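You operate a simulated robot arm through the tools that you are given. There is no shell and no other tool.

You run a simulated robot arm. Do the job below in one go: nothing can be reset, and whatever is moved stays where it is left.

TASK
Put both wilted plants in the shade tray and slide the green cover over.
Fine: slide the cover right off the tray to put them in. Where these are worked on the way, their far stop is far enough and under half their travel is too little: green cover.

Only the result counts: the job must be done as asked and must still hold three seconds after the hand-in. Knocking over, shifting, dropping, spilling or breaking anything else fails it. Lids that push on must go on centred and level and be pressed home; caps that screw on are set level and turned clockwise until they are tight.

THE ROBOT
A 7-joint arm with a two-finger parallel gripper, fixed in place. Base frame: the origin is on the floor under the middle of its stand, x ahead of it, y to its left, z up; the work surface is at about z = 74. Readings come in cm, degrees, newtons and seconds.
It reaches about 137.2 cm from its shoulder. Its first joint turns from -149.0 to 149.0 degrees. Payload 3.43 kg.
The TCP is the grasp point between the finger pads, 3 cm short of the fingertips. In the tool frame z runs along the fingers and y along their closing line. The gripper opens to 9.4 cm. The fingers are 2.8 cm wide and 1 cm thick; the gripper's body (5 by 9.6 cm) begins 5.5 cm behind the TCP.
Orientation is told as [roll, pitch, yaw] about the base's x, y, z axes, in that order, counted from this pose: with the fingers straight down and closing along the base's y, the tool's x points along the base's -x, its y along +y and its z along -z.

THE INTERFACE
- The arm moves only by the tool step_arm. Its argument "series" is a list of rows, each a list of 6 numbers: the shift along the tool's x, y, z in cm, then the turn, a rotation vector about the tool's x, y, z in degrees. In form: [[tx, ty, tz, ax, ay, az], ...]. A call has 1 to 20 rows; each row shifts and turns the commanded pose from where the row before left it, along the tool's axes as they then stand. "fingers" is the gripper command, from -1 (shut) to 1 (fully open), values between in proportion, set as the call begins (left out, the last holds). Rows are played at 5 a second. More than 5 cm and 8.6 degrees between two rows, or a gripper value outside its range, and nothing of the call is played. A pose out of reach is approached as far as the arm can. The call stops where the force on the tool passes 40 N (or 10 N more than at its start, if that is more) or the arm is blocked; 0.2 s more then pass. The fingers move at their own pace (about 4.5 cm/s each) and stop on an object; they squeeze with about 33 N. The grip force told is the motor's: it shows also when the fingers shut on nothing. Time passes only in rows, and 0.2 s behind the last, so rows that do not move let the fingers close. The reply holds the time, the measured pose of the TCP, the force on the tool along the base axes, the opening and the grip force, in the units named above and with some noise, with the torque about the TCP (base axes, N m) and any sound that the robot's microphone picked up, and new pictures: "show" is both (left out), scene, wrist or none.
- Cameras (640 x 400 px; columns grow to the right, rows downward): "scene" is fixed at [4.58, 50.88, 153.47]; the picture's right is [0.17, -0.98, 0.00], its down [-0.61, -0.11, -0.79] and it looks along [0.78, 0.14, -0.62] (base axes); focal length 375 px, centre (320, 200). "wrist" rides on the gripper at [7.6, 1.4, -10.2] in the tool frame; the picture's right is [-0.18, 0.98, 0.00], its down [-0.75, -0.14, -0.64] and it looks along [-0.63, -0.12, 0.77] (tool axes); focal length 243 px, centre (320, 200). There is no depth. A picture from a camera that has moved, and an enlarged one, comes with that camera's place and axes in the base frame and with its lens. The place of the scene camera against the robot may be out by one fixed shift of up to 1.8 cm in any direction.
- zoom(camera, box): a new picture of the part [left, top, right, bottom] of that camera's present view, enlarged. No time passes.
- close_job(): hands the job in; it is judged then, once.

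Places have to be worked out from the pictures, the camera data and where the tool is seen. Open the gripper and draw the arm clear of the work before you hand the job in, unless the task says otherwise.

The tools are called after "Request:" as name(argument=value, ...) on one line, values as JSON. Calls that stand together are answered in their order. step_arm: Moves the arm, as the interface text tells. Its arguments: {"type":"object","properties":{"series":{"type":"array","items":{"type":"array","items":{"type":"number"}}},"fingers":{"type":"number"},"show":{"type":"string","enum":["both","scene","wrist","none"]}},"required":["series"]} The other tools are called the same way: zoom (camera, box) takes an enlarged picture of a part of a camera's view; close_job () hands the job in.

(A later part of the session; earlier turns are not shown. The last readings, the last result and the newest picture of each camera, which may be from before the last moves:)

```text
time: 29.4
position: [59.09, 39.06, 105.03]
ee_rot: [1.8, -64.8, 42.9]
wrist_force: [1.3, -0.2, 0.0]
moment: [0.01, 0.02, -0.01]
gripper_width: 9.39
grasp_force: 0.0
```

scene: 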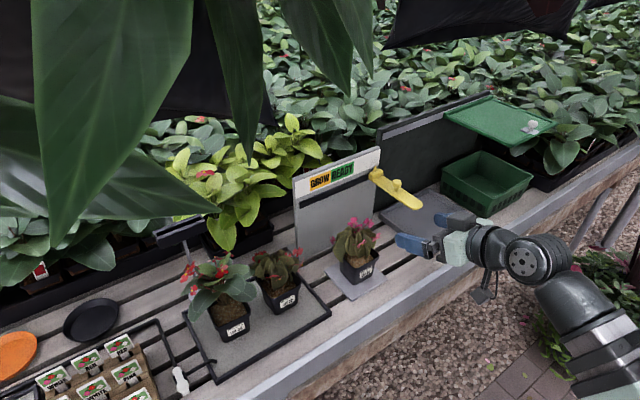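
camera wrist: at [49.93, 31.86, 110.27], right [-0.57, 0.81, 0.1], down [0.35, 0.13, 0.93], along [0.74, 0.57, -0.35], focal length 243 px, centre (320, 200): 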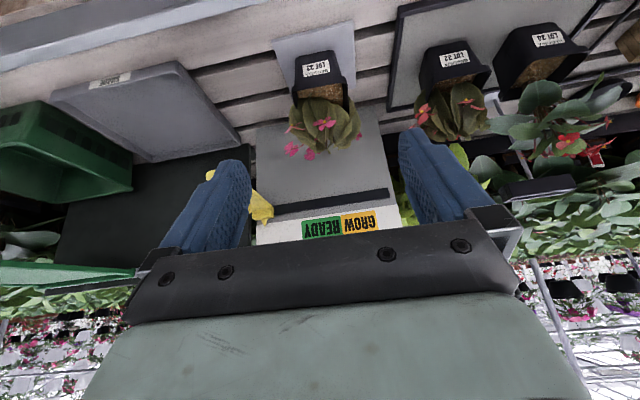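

The hand is now near-horizontal and clear in front of the bench. I'll level the yaw slightly and lower towards the pot's rim height, still in front of the bench.

Request:
step_arm(series=[[0, -0.44, 0, 0, 0, -0.9], [3.5, 0, 1.64, 0, 0, 0], [3.5, 0, 1.64, 0, 0, 0], [3.5, 0, 1.64, 0, 0, 0], [3.5, 0, 1.64, 0, 0, 0], [0, 0, 0, 0, 0, 0]], show="both")

```text
time: 30.8
position: [60.76, 39.68, 89.75]
ee_rot: [-0.2, -64.8, 45.1]
wrist_force: [0.7, 0.0, -1.3]
moment: [-0.05, -0.01, -0.02]
gripper_width: 9.4
grasp_force: 0.0
out of reach, approached as far as the arm can: row 2, 3
camera wrist: at [51.05, 31.93, 87.28], right [-0.64, 0.75, 0.16], down [-0.09, -0.28, 0.96], along [0.77, 0.6, 0.24], focal length 243 px, centre (320, 200)
```

scene: 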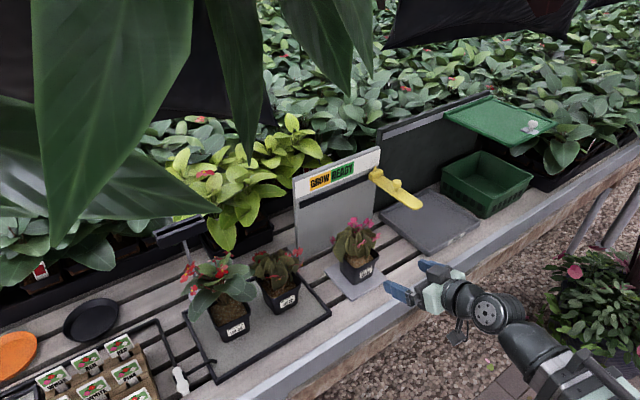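
wrist: 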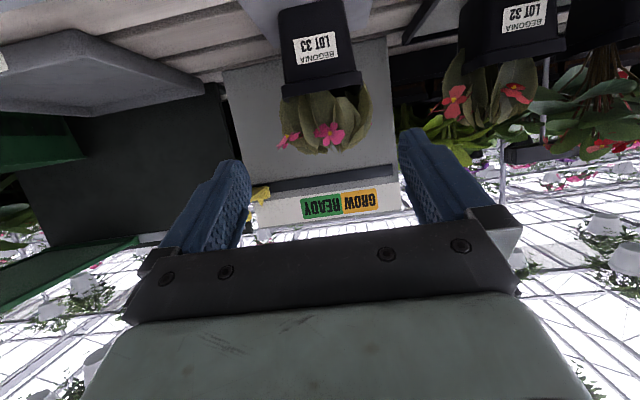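

Request:
zoom(camera="wrist", box=[230, 0, 430, 170])

Request:
zoom(camera="scene", box=[310, 200, 470, 310])

```text
2.35 times, centred on (330, 85) of wrist
camera zoom: at [51.05, 31.93, 87.28], right [-0.64, 0.75, 0.16], down [-0.09, -0.28, 0.96], along [0.77, 0.6, 0.24], focal length 571 px, centre (296, 471)
```

zoom: 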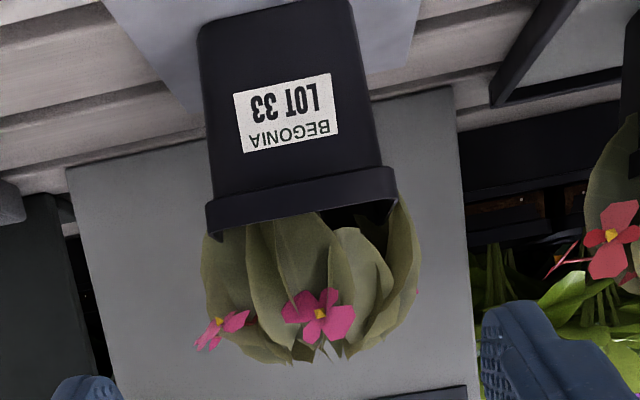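

```text
3.64 times, centred on (390, 255) of scene
camera zoom: at [4.58, 50.88, 153.47], right [0.17, -0.98, 0.0], down [-0.61, -0.11, -0.79], along [0.78, 0.14, -0.62], focal length 1362 px, centre (66, 0)
```

zoom: 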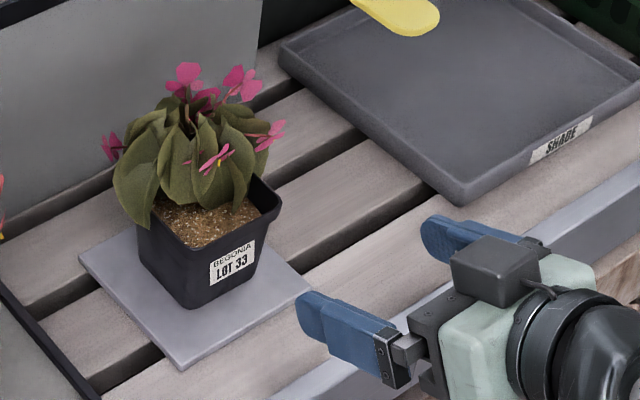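

The foliage sits in the back half of the pot with bare soil in front, so a low frontal grip on the rim works. I'll come down to z≈82 and forward a bit, staying just short of the pot.

Request:
step_arm(series=[[1.7, 0.07, 2.27, 0, 0, 0], [1.7, 0.07, 2.27, 0, 0, 0], [1.7, 0.06, 2.27, 0, 0, 0], [0, 0, 0, 0, 0, 0]], show="both")

Request:
zoom(camera="scene", box=[310, 200, 470, 310])

```text
time: 31.8
position: [63.18, 42.37, 82.31]
ee_rot: [-0.2, -64.7, 45.0]
wrist_force: [0.6, -0.1, 0.1]
moment: [-0.01, 0.02, -0.01]
gripper_width: 9.38
grasp_force: 0.1
camera wrist: at [53.42, 34.66, 79.86], right [-0.64, 0.75, 0.17], down [-0.09, -0.28, 0.96], along [0.77, 0.6, 0.24], focal length 243 px, centre (320, 200)
```

scene: 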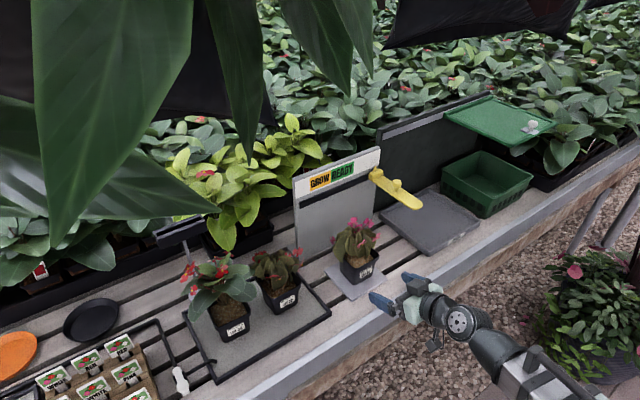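
wrist: 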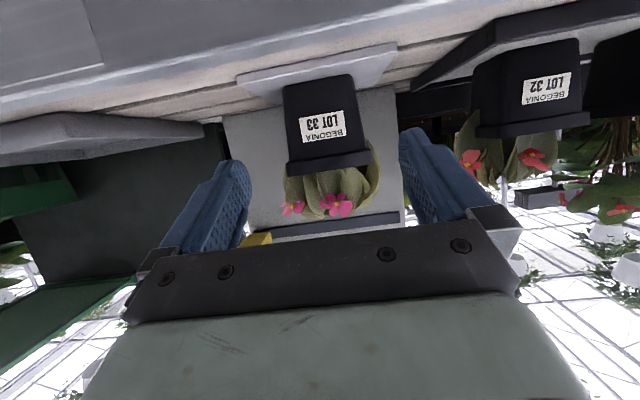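

```text
3.64 times, centred on (390, 255) of scene
camera zoom: at [4.58, 50.88, 153.47], right [0.17, -0.98, 0.0], down [-0.61, -0.11, -0.79], along [0.78, 0.14, -0.62], focal length 1362 px, centre (66, 0)
```

zoom: 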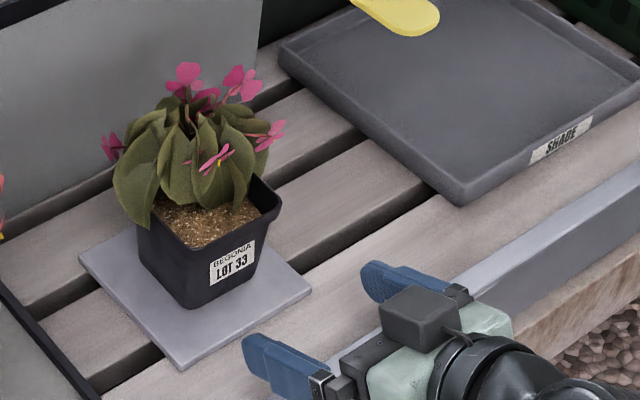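

Aligned at e1=14.7, z=82.3. I'll advance horizontally so the fingertips just reach the pot's front corners, then check clearance on both sides.

Request:
step_arm(series=[[-0.85, 0, 1.81, 0, 0, 0], [-0.85, 0, 1.81, 0, 0, 0], [-0.85, 0, 1.81, 0, 0, 0], [-0.64, 0, 1.36, 0, 0, 0], [0, 0, 0, 0, 0, 0]], show="both")

Request:
zoom(camera="scene", box=[310, 200, 470, 310])

Request:
zoom(camera="wrist", box=[200, 80, 460, 240])

```text
time: 33.0
position: [68.51, 47.81, 82.29]
ee_rot: [-0.2, -64.6, 45.0]
wrist_force: [0.4, -0.6, 0.7]
moment: [0.02, -0.02, -0.01]
gripper_width: 9.39
grasp_force: 0.0
camera wrist: at [58.72, 39.97, 79.89], right [-0.64, 0.75, 0.17], down [-0.09, -0.28, 0.96], along [0.77, 0.6, 0.24], focal length 243 px, centre (320, 200)
```

scene: 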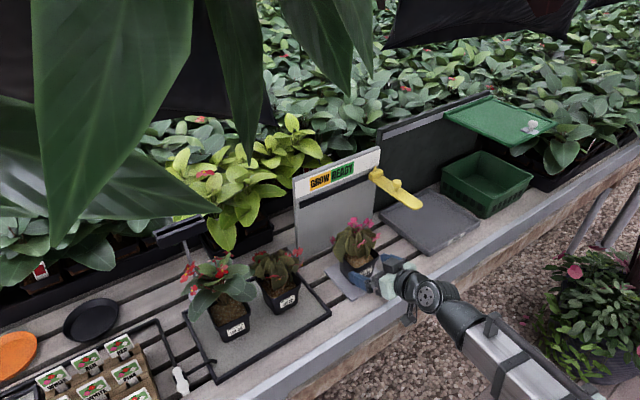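
wrist: 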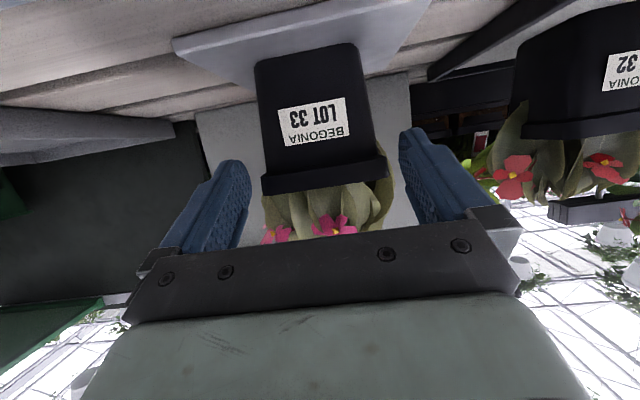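

```text
3.64 times, centred on (390, 255) of scene
camera zoom: at [4.58, 50.88, 153.47], right [0.17, -0.98, 0.0], down [-0.61, -0.11, -0.79], along [0.78, 0.14, -0.62], focal length 1362 px, centre (66, 0)
```

zoom: 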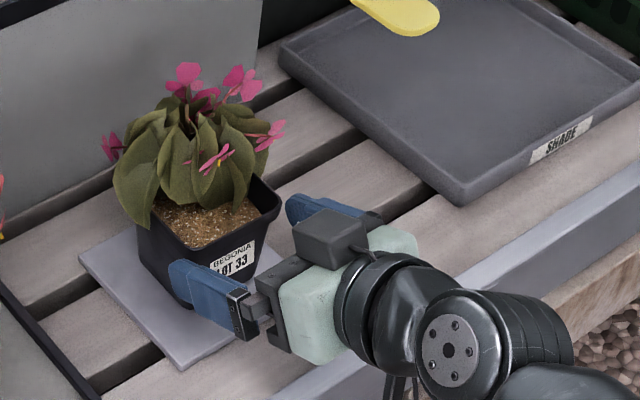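

```text
2.46 times, centred on (330, 160) of wrist
camera zoom: at [58.72, 39.97, 79.89], right [-0.64, 0.75, 0.17], down [-0.09, -0.28, 0.96], along [0.77, 0.6, 0.24], focal length 597 px, centre (295, 298)
```

zoom: 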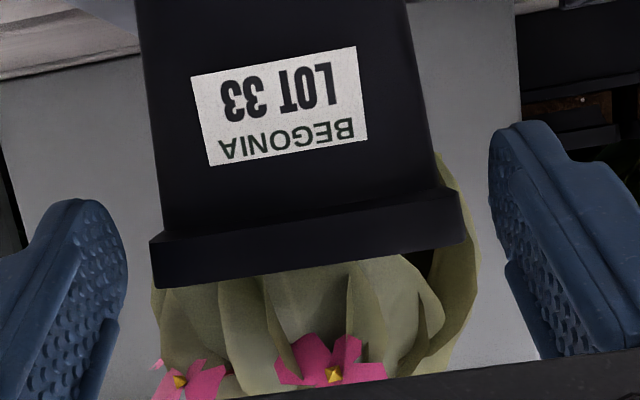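

Both fingertips are evenly spaced about the rim. I'll advance slowly, 1 cm at a time, watching the force and the box on top of the hand relative to the leaves.

Request:
step_arm(series=[[-0.43, 0, 0.9, 0, 0, 0], [-0.43, 0, 0.9, 0, 0, 0], [-0.43, 0, 0.9, 0, 0, 0], [0, 0, 0, 0, 0, 0]], show="both")

Request:
zoom(camera="scene", box=[320, 205, 420, 300])

Request:
zoom(camera="wrist", box=[200, 80, 460, 240])

```text
time: 34.0
position: [70.72, 49.88, 82.46]
ee_rot: [-0.2, -64.7, 45.1]
wrist_force: [0.5, -0.5, -0.2]
moment: [-0.01, 0.01, 0.01]
gripper_width: 9.39
grasp_force: 0.0
camera wrist: at [60.93, 42.11, 80.0], right [-0.64, 0.75, 0.17], down [-0.09, -0.28, 0.96], along [0.77, 0.6, 0.24], focal length 243 px, centre (320, 200)
```

scene: 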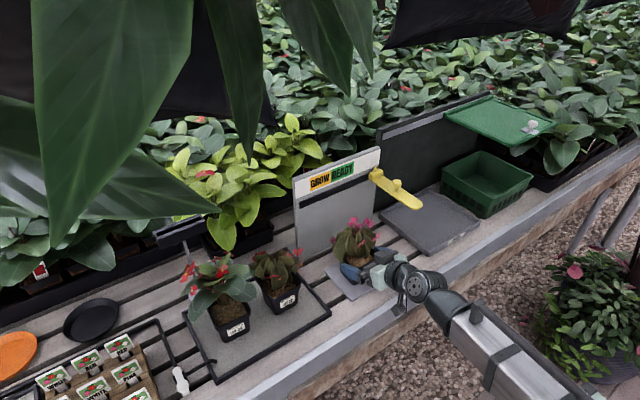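
wrist: 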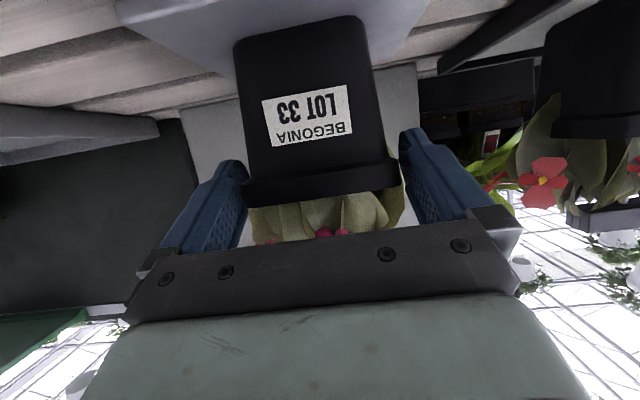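

```text
4.21 times, centred on (370, 252) of scene
camera zoom: at [4.58, 50.88, 153.47], right [0.17, -0.98, 0.0], down [-0.61, -0.11, -0.79], along [0.78, 0.14, -0.62], focal length 1577 px, centre (110, -21)
```

zoom: 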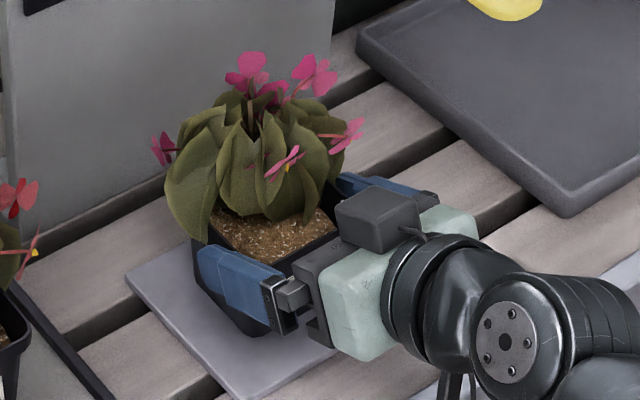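

```text
2.46 times, centred on (330, 160) of wrist
camera zoom: at [60.93, 42.11, 80.0], right [-0.64, 0.75, 0.17], down [-0.09, -0.28, 0.96], along [0.77, 0.6, 0.24], focal length 597 px, centre (295, 298)
```

zoom: 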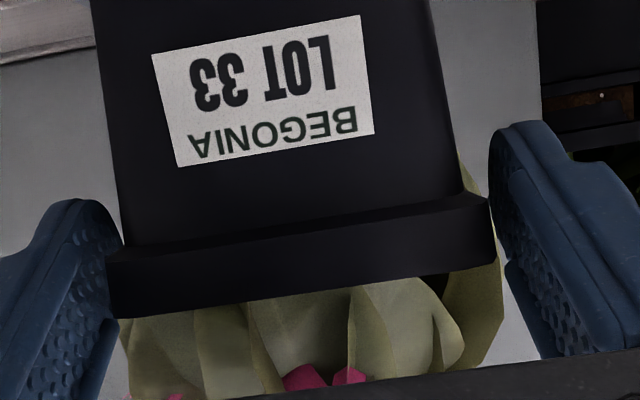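

Still no contact and the box is clear of the leaves. I'll advance 1.3 cm more and close on the rim.

Request:
step_arm(series=[[-0.28, 0.05, 0.6, 0, 0, 0], [-0.28, 0, 0.6, 0, 0, 0], [0, 0, 0, 0, 0, 0]], show="none")

Request:
step_arm(series=[[0, 0, 0, 0, 0, 0], [0, 0, 0, 0, 0, 0], [0, 0, 0, 0, 0, 0], [0, 0, 0, 0, 0, 0]], fingers=-1, show="both")

Request:
zoom(camera="scene", box=[320, 205, 420, 300])

Request:
zoom(camera="wrist", box=[200, 80, 460, 240])

```text
time: 34.8
position: [71.58, 50.68, 82.36]
ee_rot: [-0.2, -64.9, 45.0]
wrist_force: [0.8, 0.4, -0.3]
moment: [-0.03, 0.03, 0.01]
gripper_width: 9.41
grasp_force: 0.0
```

```text
time: 35.8
position: [71.65, 50.67, 82.35]
ee_rot: [-0.1, -64.9, 45.0]
wrist_force: [0.0, 0.5, 0.7]
moment: [0.08, 0.0, 0.0]
gripper_width: 8.66
grasp_force: 33.0
camera wrist: at [61.85, 43.04, 79.93], right [-0.64, 0.75, 0.17], down [-0.09, -0.28, 0.96], along [0.77, 0.6, 0.24], focal length 243 px, centre (320, 200)
```

scene: 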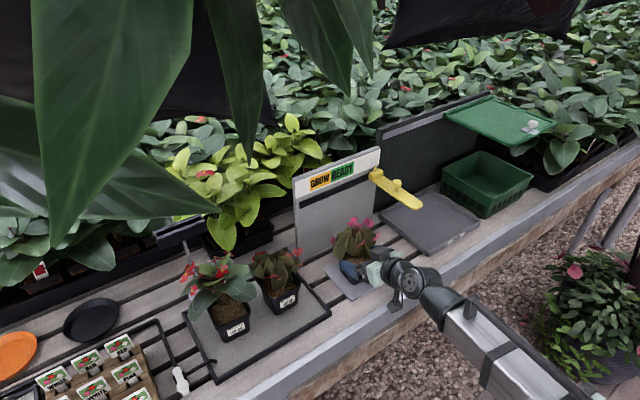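
wrist: 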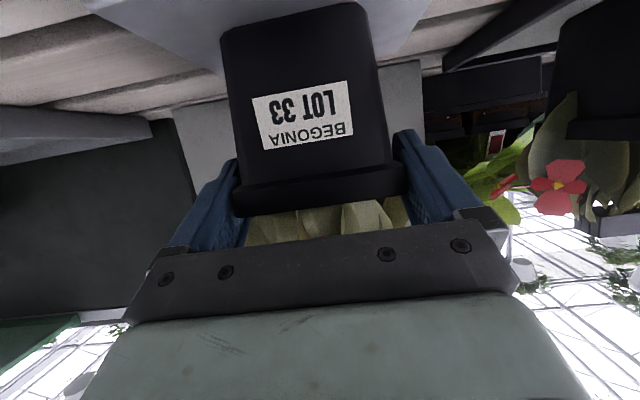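

```text
4.21 times, centred on (370, 252) of scene
camera zoom: at [4.58, 50.88, 153.47], right [0.17, -0.98, 0.0], down [-0.61, -0.11, -0.79], along [0.78, 0.14, -0.62], focal length 1577 px, centre (110, -21)
```

zoom: 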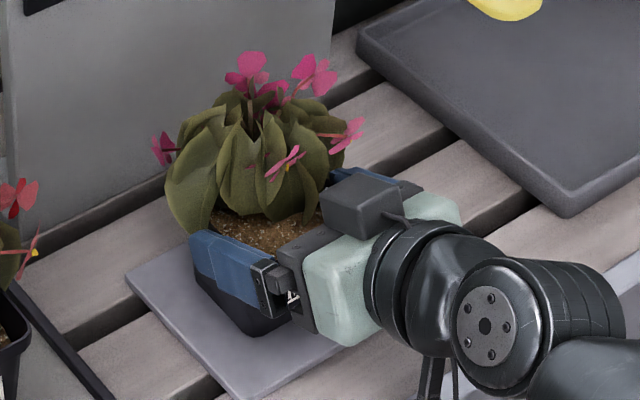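

```text
2.46 times, centred on (330, 160) of wrist
camera zoom: at [61.85, 43.04, 79.93], right [-0.64, 0.75, 0.17], down [-0.09, -0.28, 0.96], along [0.77, 0.6, 0.24], focal length 597 px, centre (295, 298)
```

zoom: 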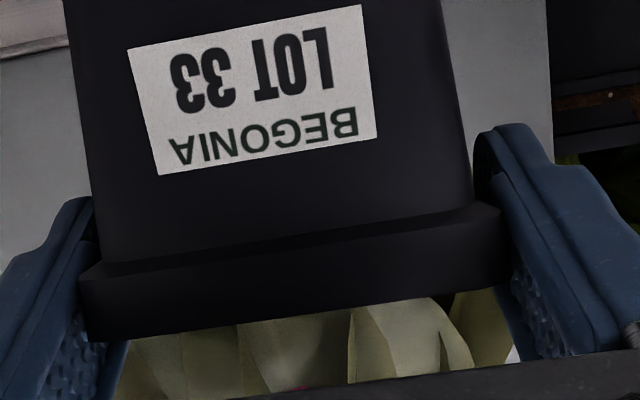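

Gripped at 8.66 cm on the rim with 33 N. I'll lift 3 cm gently and check that the pot comes up level.

Request:
step_arm(series=[[-0.45, 0, -0.21, 0, 0, 0], [-0.9, 0, -0.43, 0, 0, 0], [-0.9, 0, -0.43, 0, 0, 0], [-0.45, 0, -0.21, 0, 0, 0], [0, 0, 0, 0, 0, 0]], show="both")

Request:
zoom(camera="scene", box=[320, 195, 420, 290])

```text
time: 37.0
position: [71.67, 50.79, 85.4]
ee_rot: [-0.3, -64.7, 45.1]
wrist_force: [-0.9, 0.2, -2.7]
moment: [-0.05, 0.04, -0.03]
gripper_width: 8.65
grasp_force: 33.1
camera wrist: at [61.88, 43.06, 82.96], right [-0.64, 0.75, 0.16], down [-0.09, -0.28, 0.96], along [0.77, 0.6, 0.24], focal length 243 px, centre (320, 200)
```

scene: 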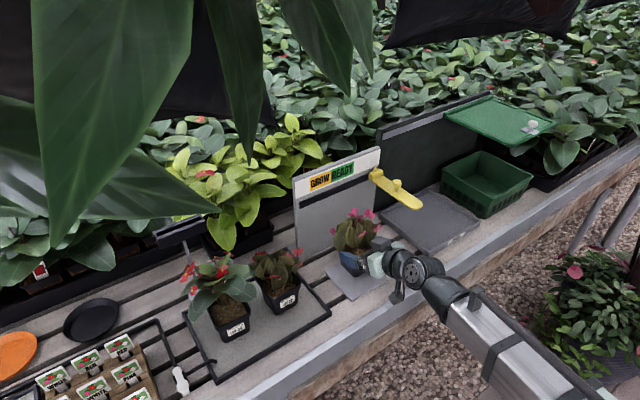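
wrist: 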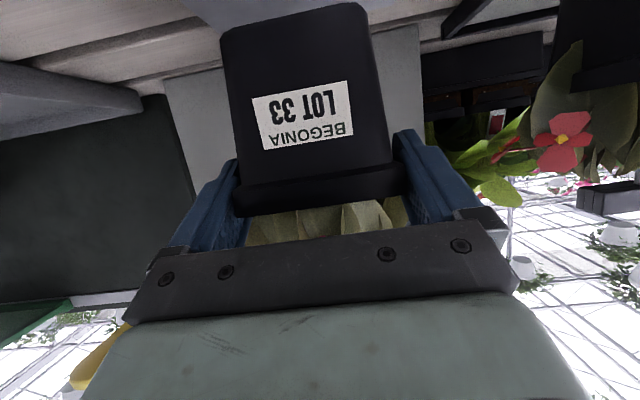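

```text
4.21 times, centred on (370, 242) of scene
camera zoom: at [4.58, 50.88, 153.47], right [0.17, -0.98, 0.0], down [-0.61, -0.11, -0.79], along [0.78, 0.14, -0.62], focal length 1577 px, centre (110, 21)
```

zoom: 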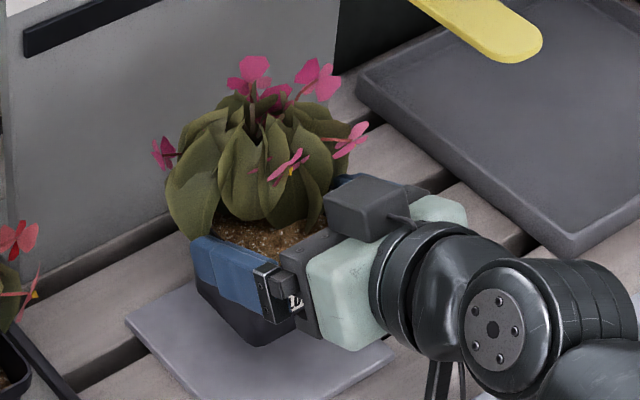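

The pot is up and level (about 2.7 N). I'll raise it above the yellow bar's height and pull it back towards the front of the bench before going right.

Request:
step_arm(series=[[-1.8, 0, -0.85, 0, 0, 0], [-2.26, 0, -1.07, 0, 0, 0], [-2.26, 0, -1.07, 0, 0, 0], [-2.26, 0, -1.07, 0, 0, 0], [-2.26, 0, -1.07, 0, 0, 0], [0.6, 0, -1.3, 0, 0, 0], [1.07, 0, -2.26, 0, 0, 0], [1.07, 0, -2.26, 0, 0, 0], [1.07, 0, -2.26, 0, 0, 0], [1.07, 0, -2.26, 0, 0, 0], [0.6, 0, -1.3, 0, 0, 0], [0, 0, 0, 0, 0, 0]], show="both")

```text
time: 39.6
position: [62.56, 41.92, 97.36]
ee_rot: [-0.2, -64.6, 45.1]
wrist_force: [-0.3, -0.1, -2.2]
moment: [-0.03, 0.06, 0.02]
gripper_width: 8.66
grasp_force: 32.6
camera wrist: at [52.79, 34.06, 94.89], right [-0.64, 0.75, 0.16], down [-0.09, -0.28, 0.96], along [0.77, 0.6, 0.24], focal length 243 px, centre (320, 200)
```

scene: 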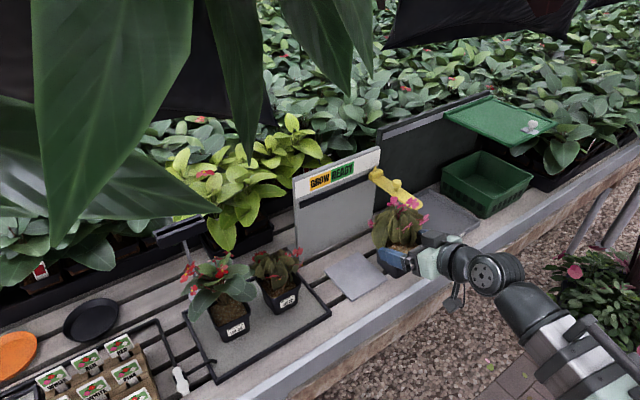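
wrist: 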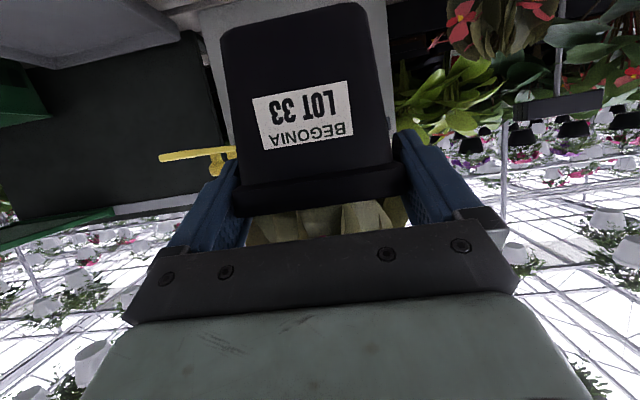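

The bar's tip is at about e2≈84.5, z≈94, and my pot is about 4 cm in front of it. I'll move right along the bench front.

Request:
step_arm(series=[[0, -1.5, 0, 0, 0, 0], [0, -3, 0, 0, 0, 0], [0, -3, 0, 0, 0, 0], [0, -3, 0, 0, 0, 0], [0, -3, 0, 0, 0, 0], [0, -3, 0, 0, 0, 0], [0, -1.5, 0, 0, 0, 0], [0, 0, 0, 0, 0, 0]], show="both")

```text
time: 41.4
position: [75.18, 28.93, 97.55]
ee_rot: [-0.1, -64.7, 45.0]
wrist_force: [0.6, 0.1, -2.0]
moment: [-0.04, 0.01, 0.02]
gripper_width: 8.66
grasp_force: 33.2
camera wrist: at [65.39, 21.18, 95.02], right [-0.64, 0.75, 0.17], down [-0.08, -0.28, 0.96], along [0.77, 0.6, 0.24], focal length 243 px, centre (320, 200)
```

scene: 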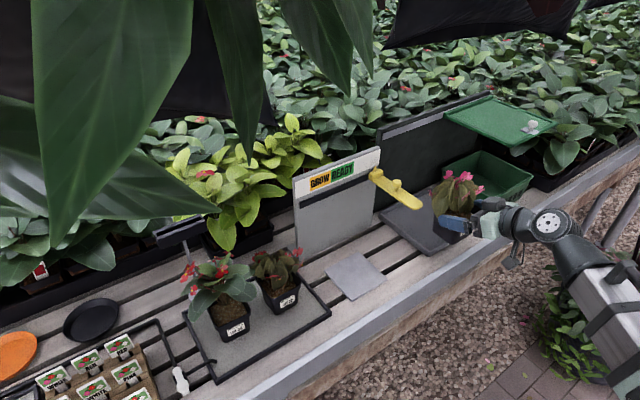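
wrist: 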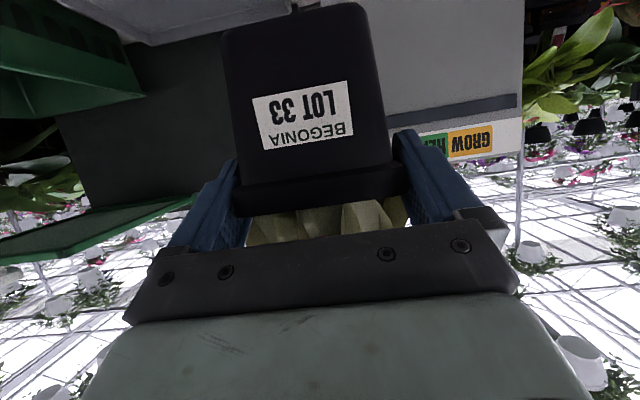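

Request:
step_arm(series=[[0, -1.5, 0, 0, 0, 0], [0, -3, 0, 0, 0, 0], [0, -3, 0, 0, 0, 0], [0, -3, 0, 0, 0, 0], [0, -3, 0, 0, 0, 0], [0, -3, 0, 0, 0, 0], [0, -2.3, 0, 0, 0, 0], [0, -1, 0, 0, 0, 0], [0, 0, 0, 0, 0, 0]], show="both")

```text
time: 43.4
position: [89.08, 14.98, 97.43]
ee_rot: [-0.2, -64.7, 44.9]
wrist_force: [0.0, 0.3, -3.5]
moment: [-0.06, 0.03, 0.0]
gripper_width: 8.68
grasp_force: 33.3
camera wrist: at [79.3, 7.18, 95.02], right [-0.64, 0.75, 0.17], down [-0.09, -0.28, 0.96], along [0.77, 0.6, 0.24], focal length 243 px, centre (320, 200)
```

scene: 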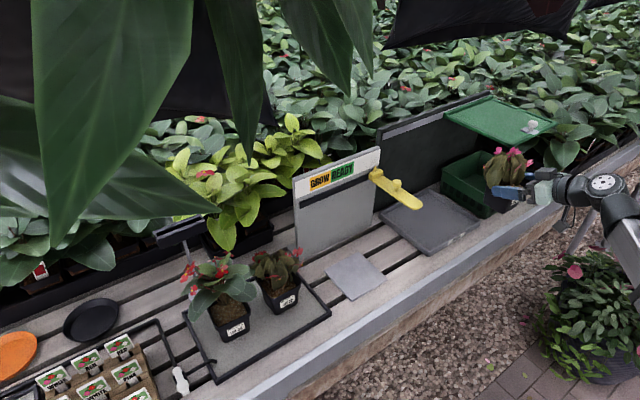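
wrist: 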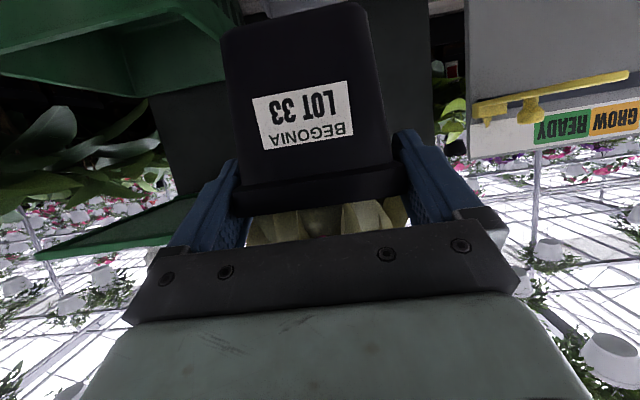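

TCP is at e1=52.4, in line with the right half of the SHADE tray. I'll lower in front of the bench to just above the tray rim level, then move in.

Request:
step_arm(series=[[1.2, 0, 0.57, 0, 0, 0], [2.26, 0, 1.07, 0, 0, 0], [2.26, 0, 1.07, 0, 0, 0], [2.26, 0, 1.07, 0, 0, 0], [1.4, 0, 0.66, 0, 0, 0], [0, 0, 0, 0, 0, 0]], show="scene")

Request:
zoom(camera="scene", box=[380, 100, 580, 260])

```text
time: 44.8
position: [89.3, 15.18, 87.07]
ee_rot: [-0.2, -64.7, 45.0]
wrist_force: [-0.7, -0.1, -1.9]
moment: [-0.04, 0.05, 0.01]
gripper_width: 8.68
grasp_force: 32.8
```

scene: 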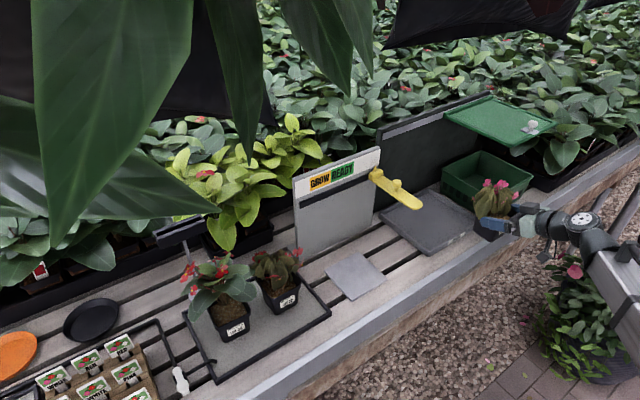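

```text
2.50 times, centred on (480, 180) of scene
camera zoom: at [4.58, 50.88, 153.47], right [0.17, -0.98, 0.0], down [-0.61, -0.11, -0.79], along [0.78, 0.14, -0.62], focal length 936 px, centre (-80, 250)
```

zoom: 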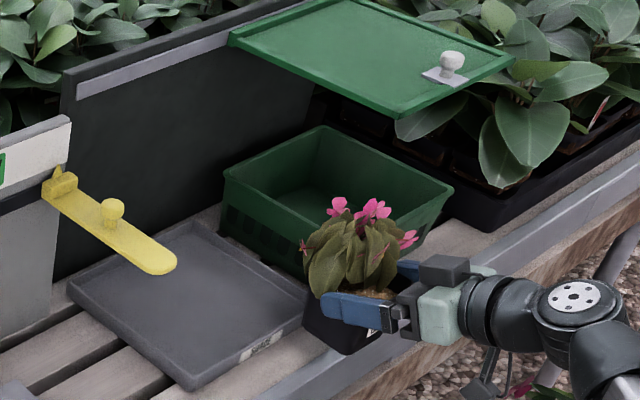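

The pot is at the front-right of the tray, and the nearest tray corner is hidden behind it. To be safe I'll shift 0.7 cm left and move in over the tray, then check before lowering.

Request:
step_arm(series=[[0, 0.35, 0, 0, 0, 0], [-0.64, 0.35, 1.36, 0, 0, 0], [-0.85, 0, 1.81, 0, 0, 0], [-0.85, 0, 1.81, 0, 0, 0], [-0.85, 0, 1.81, 0, 0, 0], [-0.85, 0, 1.81, 0, 0, 0], [-0.85, 0, 1.81, 0, 0, 0], [-0.64, 0, 1.36, 0, 0, 0], [0, 0, 0, 0, 0, 0]], show="both")

Request:
zoom(camera="scene", box=[380, 100, 580, 260])

```text
time: 46.8
position: [98.01, 24.64, 86.98]
ee_rot: [-0.3, -64.6, 45.2]
wrist_force: [-0.3, -0.2, -2.4]
moment: [-0.05, 0.0, 0.03]
gripper_width: 8.65
grasp_force: 32.9
camera wrist: at [88.23, 16.82, 84.46], right [-0.64, 0.75, 0.16], down [-0.09, -0.28, 0.96], along [0.77, 0.6, 0.24], focal length 243 px, centre (320, 200)
```

scene: 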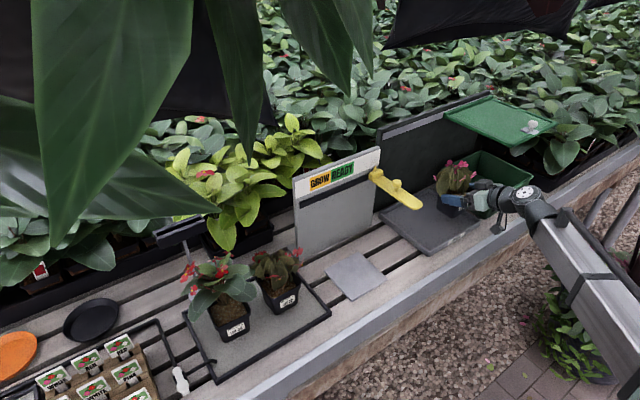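
wrist: 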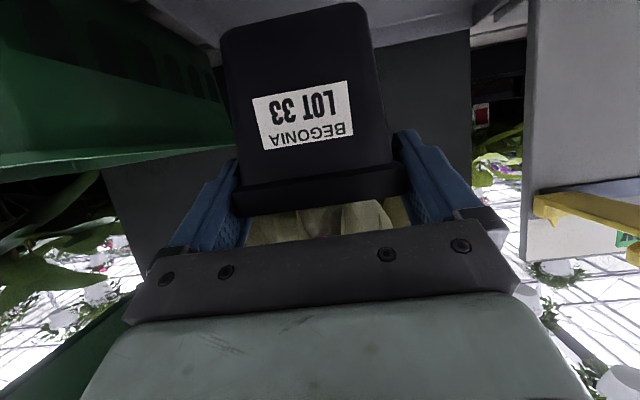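

```text
2.50 times, centred on (480, 180) of scene
camera zoom: at [4.58, 50.88, 153.47], right [0.17, -0.98, 0.0], down [-0.61, -0.11, -0.79], along [0.78, 0.14, -0.62], focal length 936 px, centre (-80, 250)
```

zoom: 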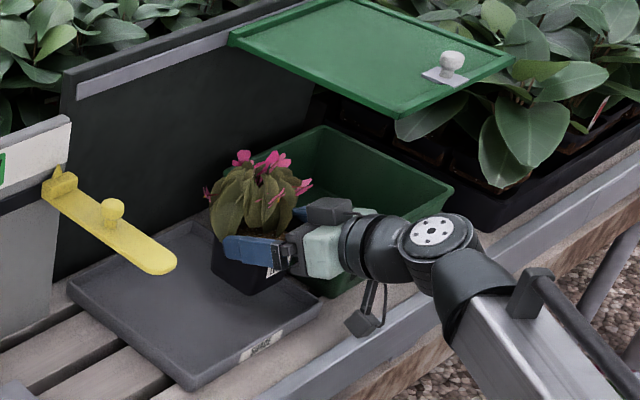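

The pot is over the tray, a bit towards the front. I'll go 3 cm further in, then lower most of the way.

Request:
step_arm(series=[[-0.64, 0, 1.36, 0, 0, 0], [-0.64, 0, 1.36, 0, 0, 0], [0, 0, 0, 0, 0, 0], [0.9, 0, 0.43, 0, 0, 0], [0.9, 0, 0.43, 0, 0, 0], [0.9, 0, 0.43, 0, 0, 0], [0, 0, 0, 0, 0, 0]], show="both")

Request:
zoom(camera="scene", box=[400, 140, 520, 240])

```text
time: 48.4
position: [100.07, 26.73, 84.17]
ee_rot: [-0.2, -64.8, 45.2]
wrist_force: [0.0, -0.2, -2.4]
moment: [-0.06, 0.04, -0.02]
gripper_width: 8.67
grasp_force: 32.9
camera wrist: at [90.28, 19.0, 81.6], right [-0.64, 0.75, 0.16], down [-0.09, -0.28, 0.96], along [0.77, 0.6, 0.24], focal length 243 px, centre (320, 200)
```

scene: 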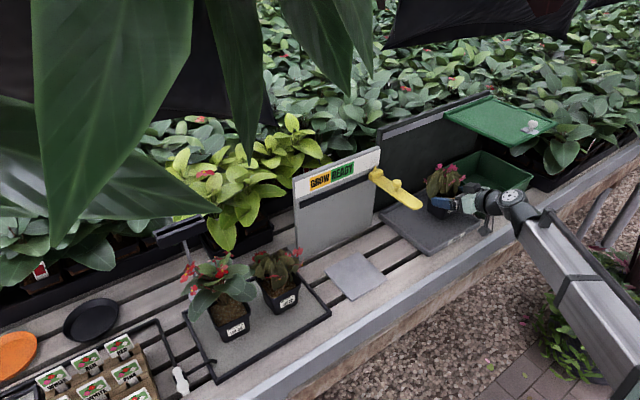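
wrist: 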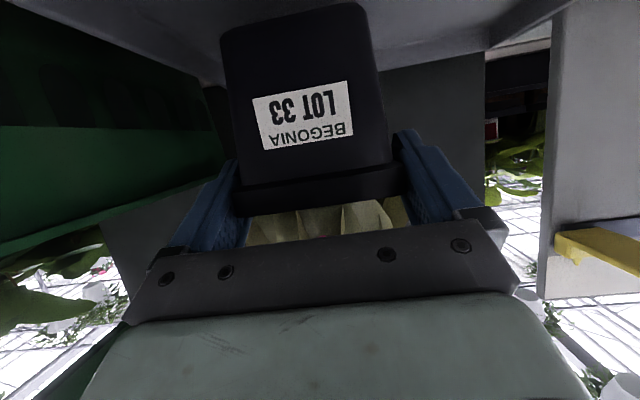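

```text
4.00 times, centred on (460, 190) of scene
camera zoom: at [4.58, 50.88, 153.47], right [0.17, -0.98, 0.0], down [-0.61, -0.11, -0.79], along [0.78, 0.14, -0.62], focal length 1498 px, centre (-240, 240)
```

zoom: 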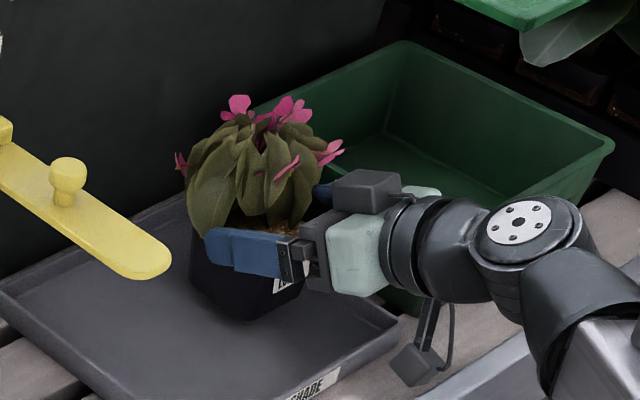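

Pot is above the tray floor with about 2 cm to go. I'll lower in small steps and watch for the weight to come off.

Request:
step_arm(series=[[0.27, 0, 0.13, 0, 0, 0], [0.27, 0, 0.13, 0, 0, 0], [0.27, 0, 0.13, 0, 0, 0], [0.27, 0, 0.13, 0, 0, 0], [0, 0, 0, 0, 0, 0]], show="none")

```text
time: 49.6
position: [100.07, 26.84, 82.87]
ee_rot: [-0.1, -64.8, 44.9]
wrist_force: [-0.5, 0.3, -1.9]
moment: [-0.06, 0.06, 0.03]
gripper_width: 8.67
grasp_force: 33.4
```

Request:
step_arm(series=[[0.18, 0, 0.085, 0, 0, 0], [0.18, 0, 0.085, 0, 0, 0], [0, 0, 0, 0, 0, 0]], show="none")

```text
time: 50.4
position: [100.11, 26.6, 82.34]
ee_rot: [-0.2, -64.7, 45.1]
wrist_force: [0.2, -0.2, -3.7]
moment: [-0.05, 0.05, 0.01]
gripper_width: 8.66
grasp_force: 33.4
```

Request:
step_arm(series=[[0.14, 0, 0.065, 0, 0, 0], [0.14, 0, 0.065, 0, 0, 0], [0, 0, 0, 0, 0, 0]], show="none")

```text
time: 51.2
position: [99.93, 26.66, 82.32]
ee_rot: [-0.2, -64.8, 45.0]
wrist_force: [0.7, -0.3, 3.9]
moment: [0.29, -0.15, -0.01]
gripper_width: 8.68
grasp_force: 32.8
```

The tray has taken the weight (force now +3.9 N). I'll open the fingers.

Request:
step_arm(series=[[0, 0, 0, 0, 0, 0], [0, 0, 0, 0, 0, 0], [0, 0, 0, 0, 0, 0]], fingers=1, show="both")

Request:
zoom(camera="scene", box=[400, 140, 520, 240])

Request:
zoom(camera="wrist", box=[160, 0, 480, 250])

```text
time: 52.0
position: [100.11, 26.76, 82.07]
ee_rot: [-0.1, -64.9, 44.9]
wrist_force: [-0.1, 0.5, 0.5]
moment: [-0.02, 0.01, 0.05]
gripper_width: 9.42
grasp_force: 0.1
camera wrist: at [90.25, 18.97, 79.66], right [-0.64, 0.75, 0.17], down [-0.09, -0.28, 0.96], along [0.77, 0.6, 0.24], focal length 243 px, centre (320, 200)
```

scene: 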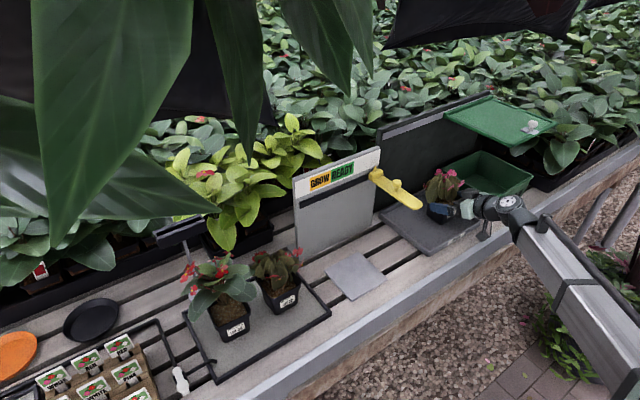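
wrist: 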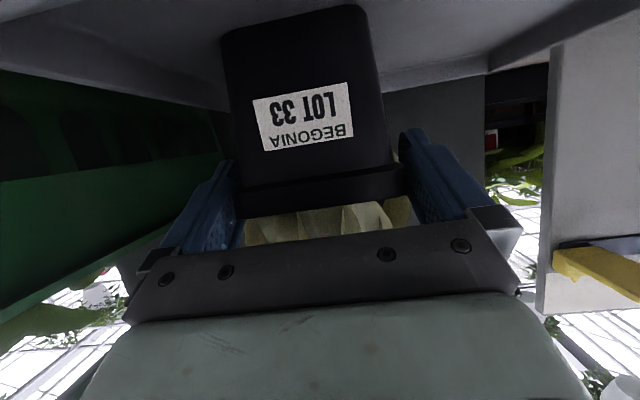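

```text
4.00 times, centred on (460, 190) of scene
camera zoom: at [4.58, 50.88, 153.47], right [0.17, -0.98, 0.0], down [-0.61, -0.11, -0.79], along [0.78, 0.14, -0.62], focal length 1498 px, centre (-240, 240)
```

zoom: 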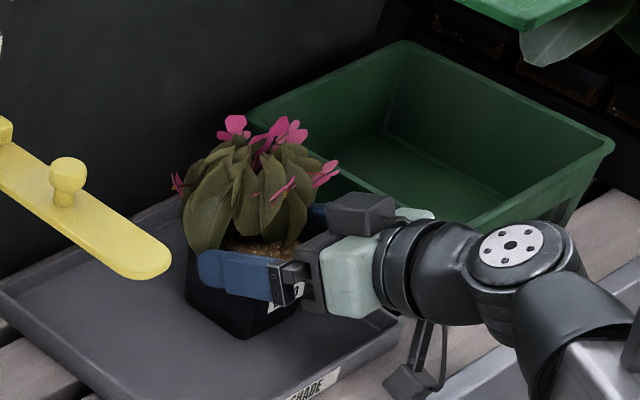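

```text
1.60 times, centred on (320, 125) of wrist
camera zoom: at [90.25, 18.97, 79.66], right [-0.64, 0.75, 0.17], down [-0.09, -0.28, 0.96], along [0.77, 0.6, 0.24], focal length 388 px, centre (320, 320)
```

zoom: 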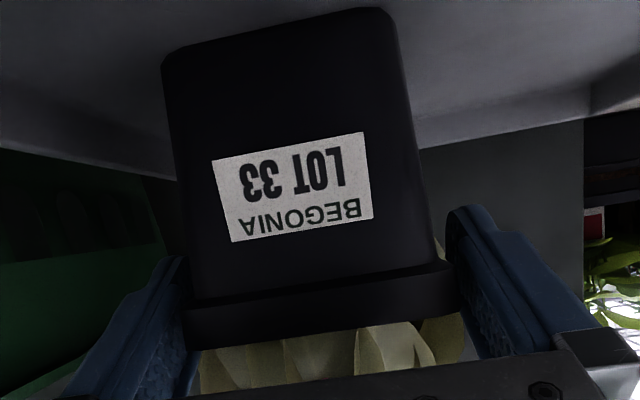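

The pot stands in the tray. I'll back the hand straight out towards the front, slowly at first.

Request:
step_arm(series=[[0.43, 0, -0.9, 0, 0, 0], [0.43, 0, -0.9, 0, 0, 0], [0.43, 0, -0.9, 0, 0, 0], [0.43, 0, -0.9, 0, 0, 0], [0.64, 0, -1.36, 0, 0, 0], [0.85, 0, -1.81, 0, 0, 0], [0.85, 0, -1.81, 0, 0, 0], [0.85, 0, -1.81, 0, 0, 0], [0.85, 0, -1.81, 0, 0, 0], [0.85, 0, -1.81, 0, 0, 0], [0, 0, 0, 0, 0, 0]], show="both")

Request:
zoom(camera="scene", box=[380, 120, 540, 260])

Request:
zoom(camera="wrist", box=[160, 0, 480, 250])

```text
time: 54.4
position: [89.11, 15.84, 82.03]
ee_rot: [-0.2, -64.6, 45.1]
wrist_force: [0.1, 0.0, 0.3]
moment: [-0.03, 0.0, -0.02]
gripper_width: 9.37
grasp_force: 0.3
camera wrist: at [79.31, 8.02, 79.57], right [-0.64, 0.75, 0.16], down [-0.09, -0.28, 0.96], along [0.77, 0.6, 0.24], focal length 243 px, centre (320, 200)
```

scene: 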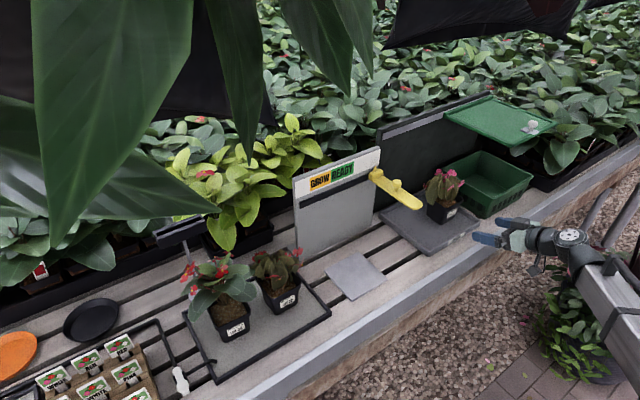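
wrist: 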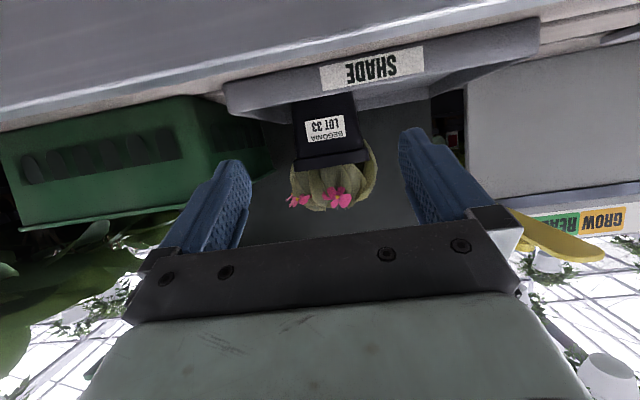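

```text
2.86 times, centred on (460, 190) of scene
camera zoom: at [4.58, 50.88, 153.47], right [0.17, -0.98, 0.0], down [-0.61, -0.11, -0.79], along [0.78, 0.14, -0.62], focal length 1070 px, centre (-80, 229)
```

zoom: 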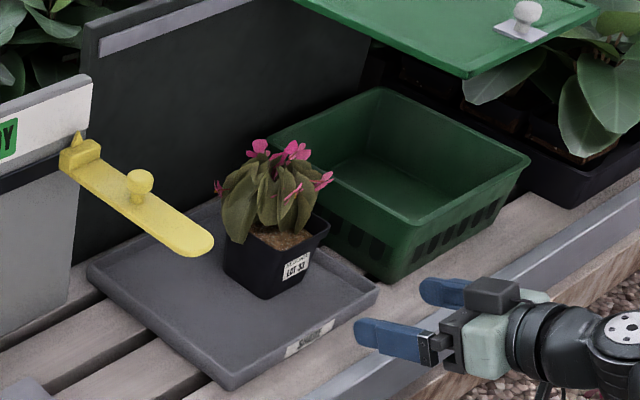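

```text
1.60 times, centred on (320, 125) of wrist
camera zoom: at [79.31, 8.02, 79.57], right [-0.64, 0.75, 0.16], down [-0.09, -0.28, 0.96], along [0.77, 0.6, 0.24], focal length 388 px, centre (320, 320)
```

zoom: 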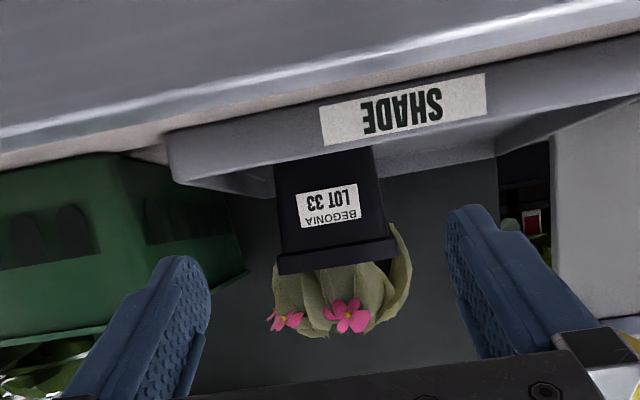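

LOT 33 stands well inside the right half of the tray. Now I'll go back left along the bench front, raised a bit, to face LOT 32 (about e1≈−6.3).

Request:
step_arm(series=[[-2.26, 0, -1.07, 0, 0, 0], [-2.26, 0, -1.07, 0, 0, 0], [-1.4, 0, -2.0, 0, 0, 0], [0, 2, 0, 0, 0, 0], [0, 4, 0, 0, 0, 0], [0, 4, 0, 0, 0, 0], [0, 4, 0, 0, 0, 0], [0, 4, 0, 0, 0, 0], [0, 4, 0, 0, 0, 0], [0, 4, 0, 0, 0, 0], [0, 4, 0, 0, 0, 0], [0, 4, 0, 0, 0, 0], [0, 2, 0, 0, 0, 0], [0, 0, 0, 0, 0, 0]], show="both")

```text
time: 57.4
position: [62.83, 40.57, 89.12]
ee_rot: [-0.2, -64.8, 45.0]
wrist_force: [-0.5, -0.2, 1.0]
moment: [0.02, -0.01, 0.0]
gripper_width: 9.41
grasp_force: 0.0
camera wrist: at [53.11, 32.64, 86.65], right [-0.64, 0.75, 0.17], down [-0.09, -0.28, 0.96], along [0.77, 0.6, 0.24], focal length 243 px, centre (320, 200)
```

scene: 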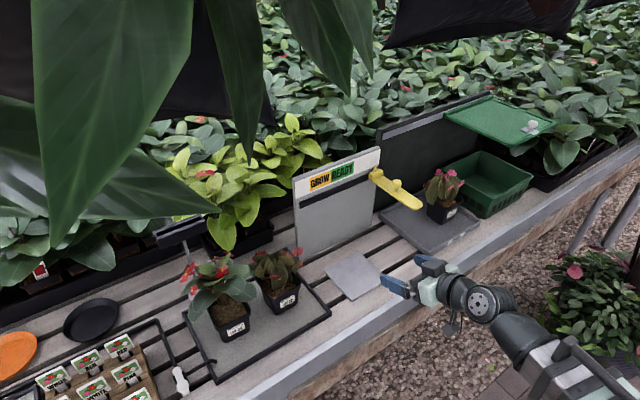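
wrist: 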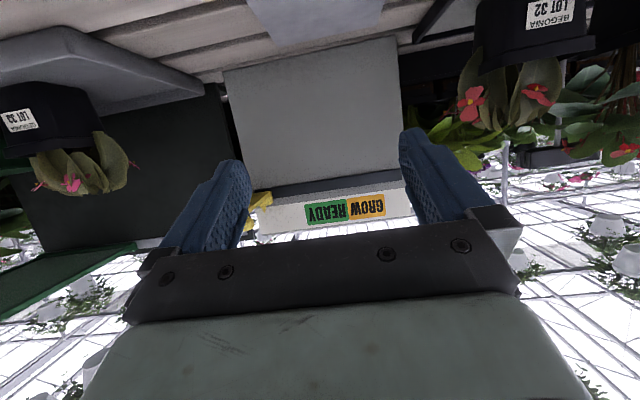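

Request:
step_arm(series=[[0, 2, 0, 0, 0, 0], [0, 4, 0, 0, 0, 0], [0, 4, 0, 0, 0, 0], [0, 4, 0, 0, 0, 0], [0, 4, 0, 0, 0, 0], [0, 3, 0, 0, 0, 0], [0, 1, 0, 0, 0, 0], [0, 0, 0, 0, 0, 0]], show="both")

Request:
zoom(camera="wrist", box=[220, 0, 480, 180])

Request:
zoom(camera="scene", box=[200, 220, 380, 350])

```text
time: 59.2
position: [47.36, 56.09, 89.08]
ee_rot: [-0.2, -64.8, 45.2]
wrist_force: [-0.1, -0.6, -1.1]
moment: [-0.04, 0.02, 0.01]
gripper_width: 9.42
grasp_force: 0.1
camera wrist: at [37.56, 48.23, 86.64], right [-0.64, 0.75, 0.16], down [-0.09, -0.28, 0.96], along [0.77, 0.6, 0.24], focal length 243 px, centre (320, 200)
```

scene: 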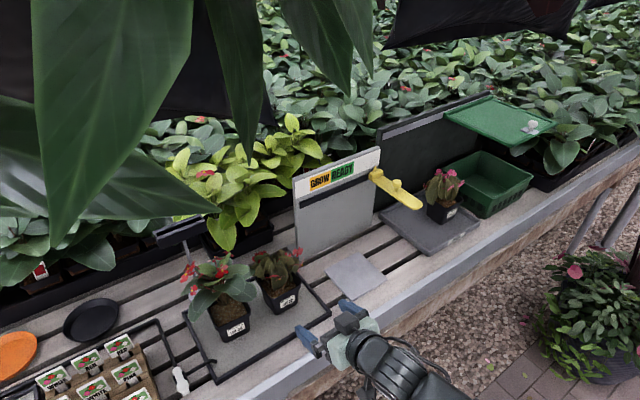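
wrist: 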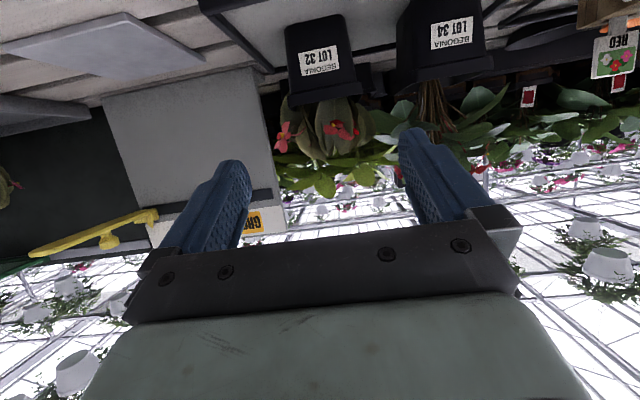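

```text
2.22 times, centred on (350, 90) of wrist
camera zoom: at [37.56, 48.23, 86.64], right [-0.64, 0.75, 0.16], down [-0.09, -0.28, 0.96], along [0.77, 0.6, 0.24], focal length 539 px, centre (253, 444)
```

zoom: 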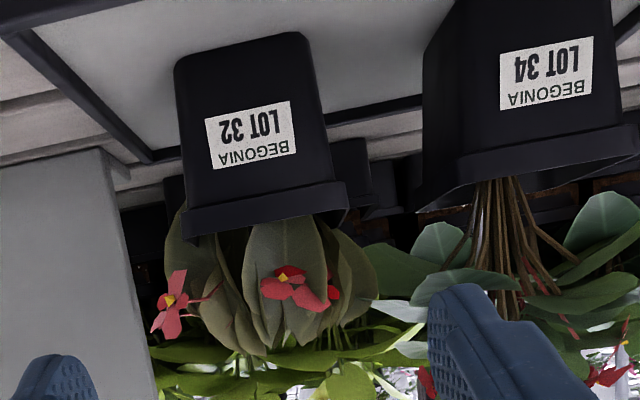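

```text
3.08 times, centred on (290, 285) of scene
camera zoom: at [4.58, 50.88, 153.47], right [0.17, -0.98, 0.0], down [-0.61, -0.11, -0.79], along [0.78, 0.14, -0.62], focal length 1152 px, centre (412, -62)
```

zoom: 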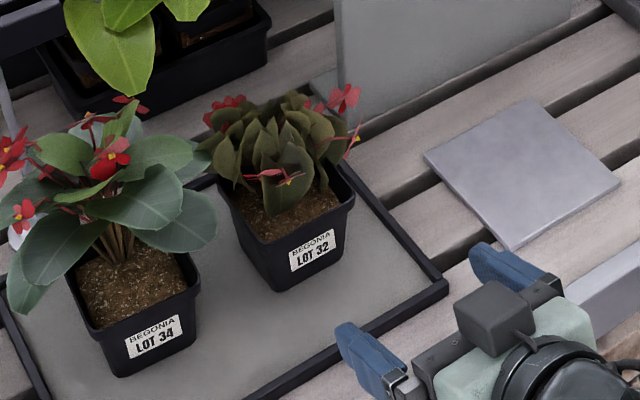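

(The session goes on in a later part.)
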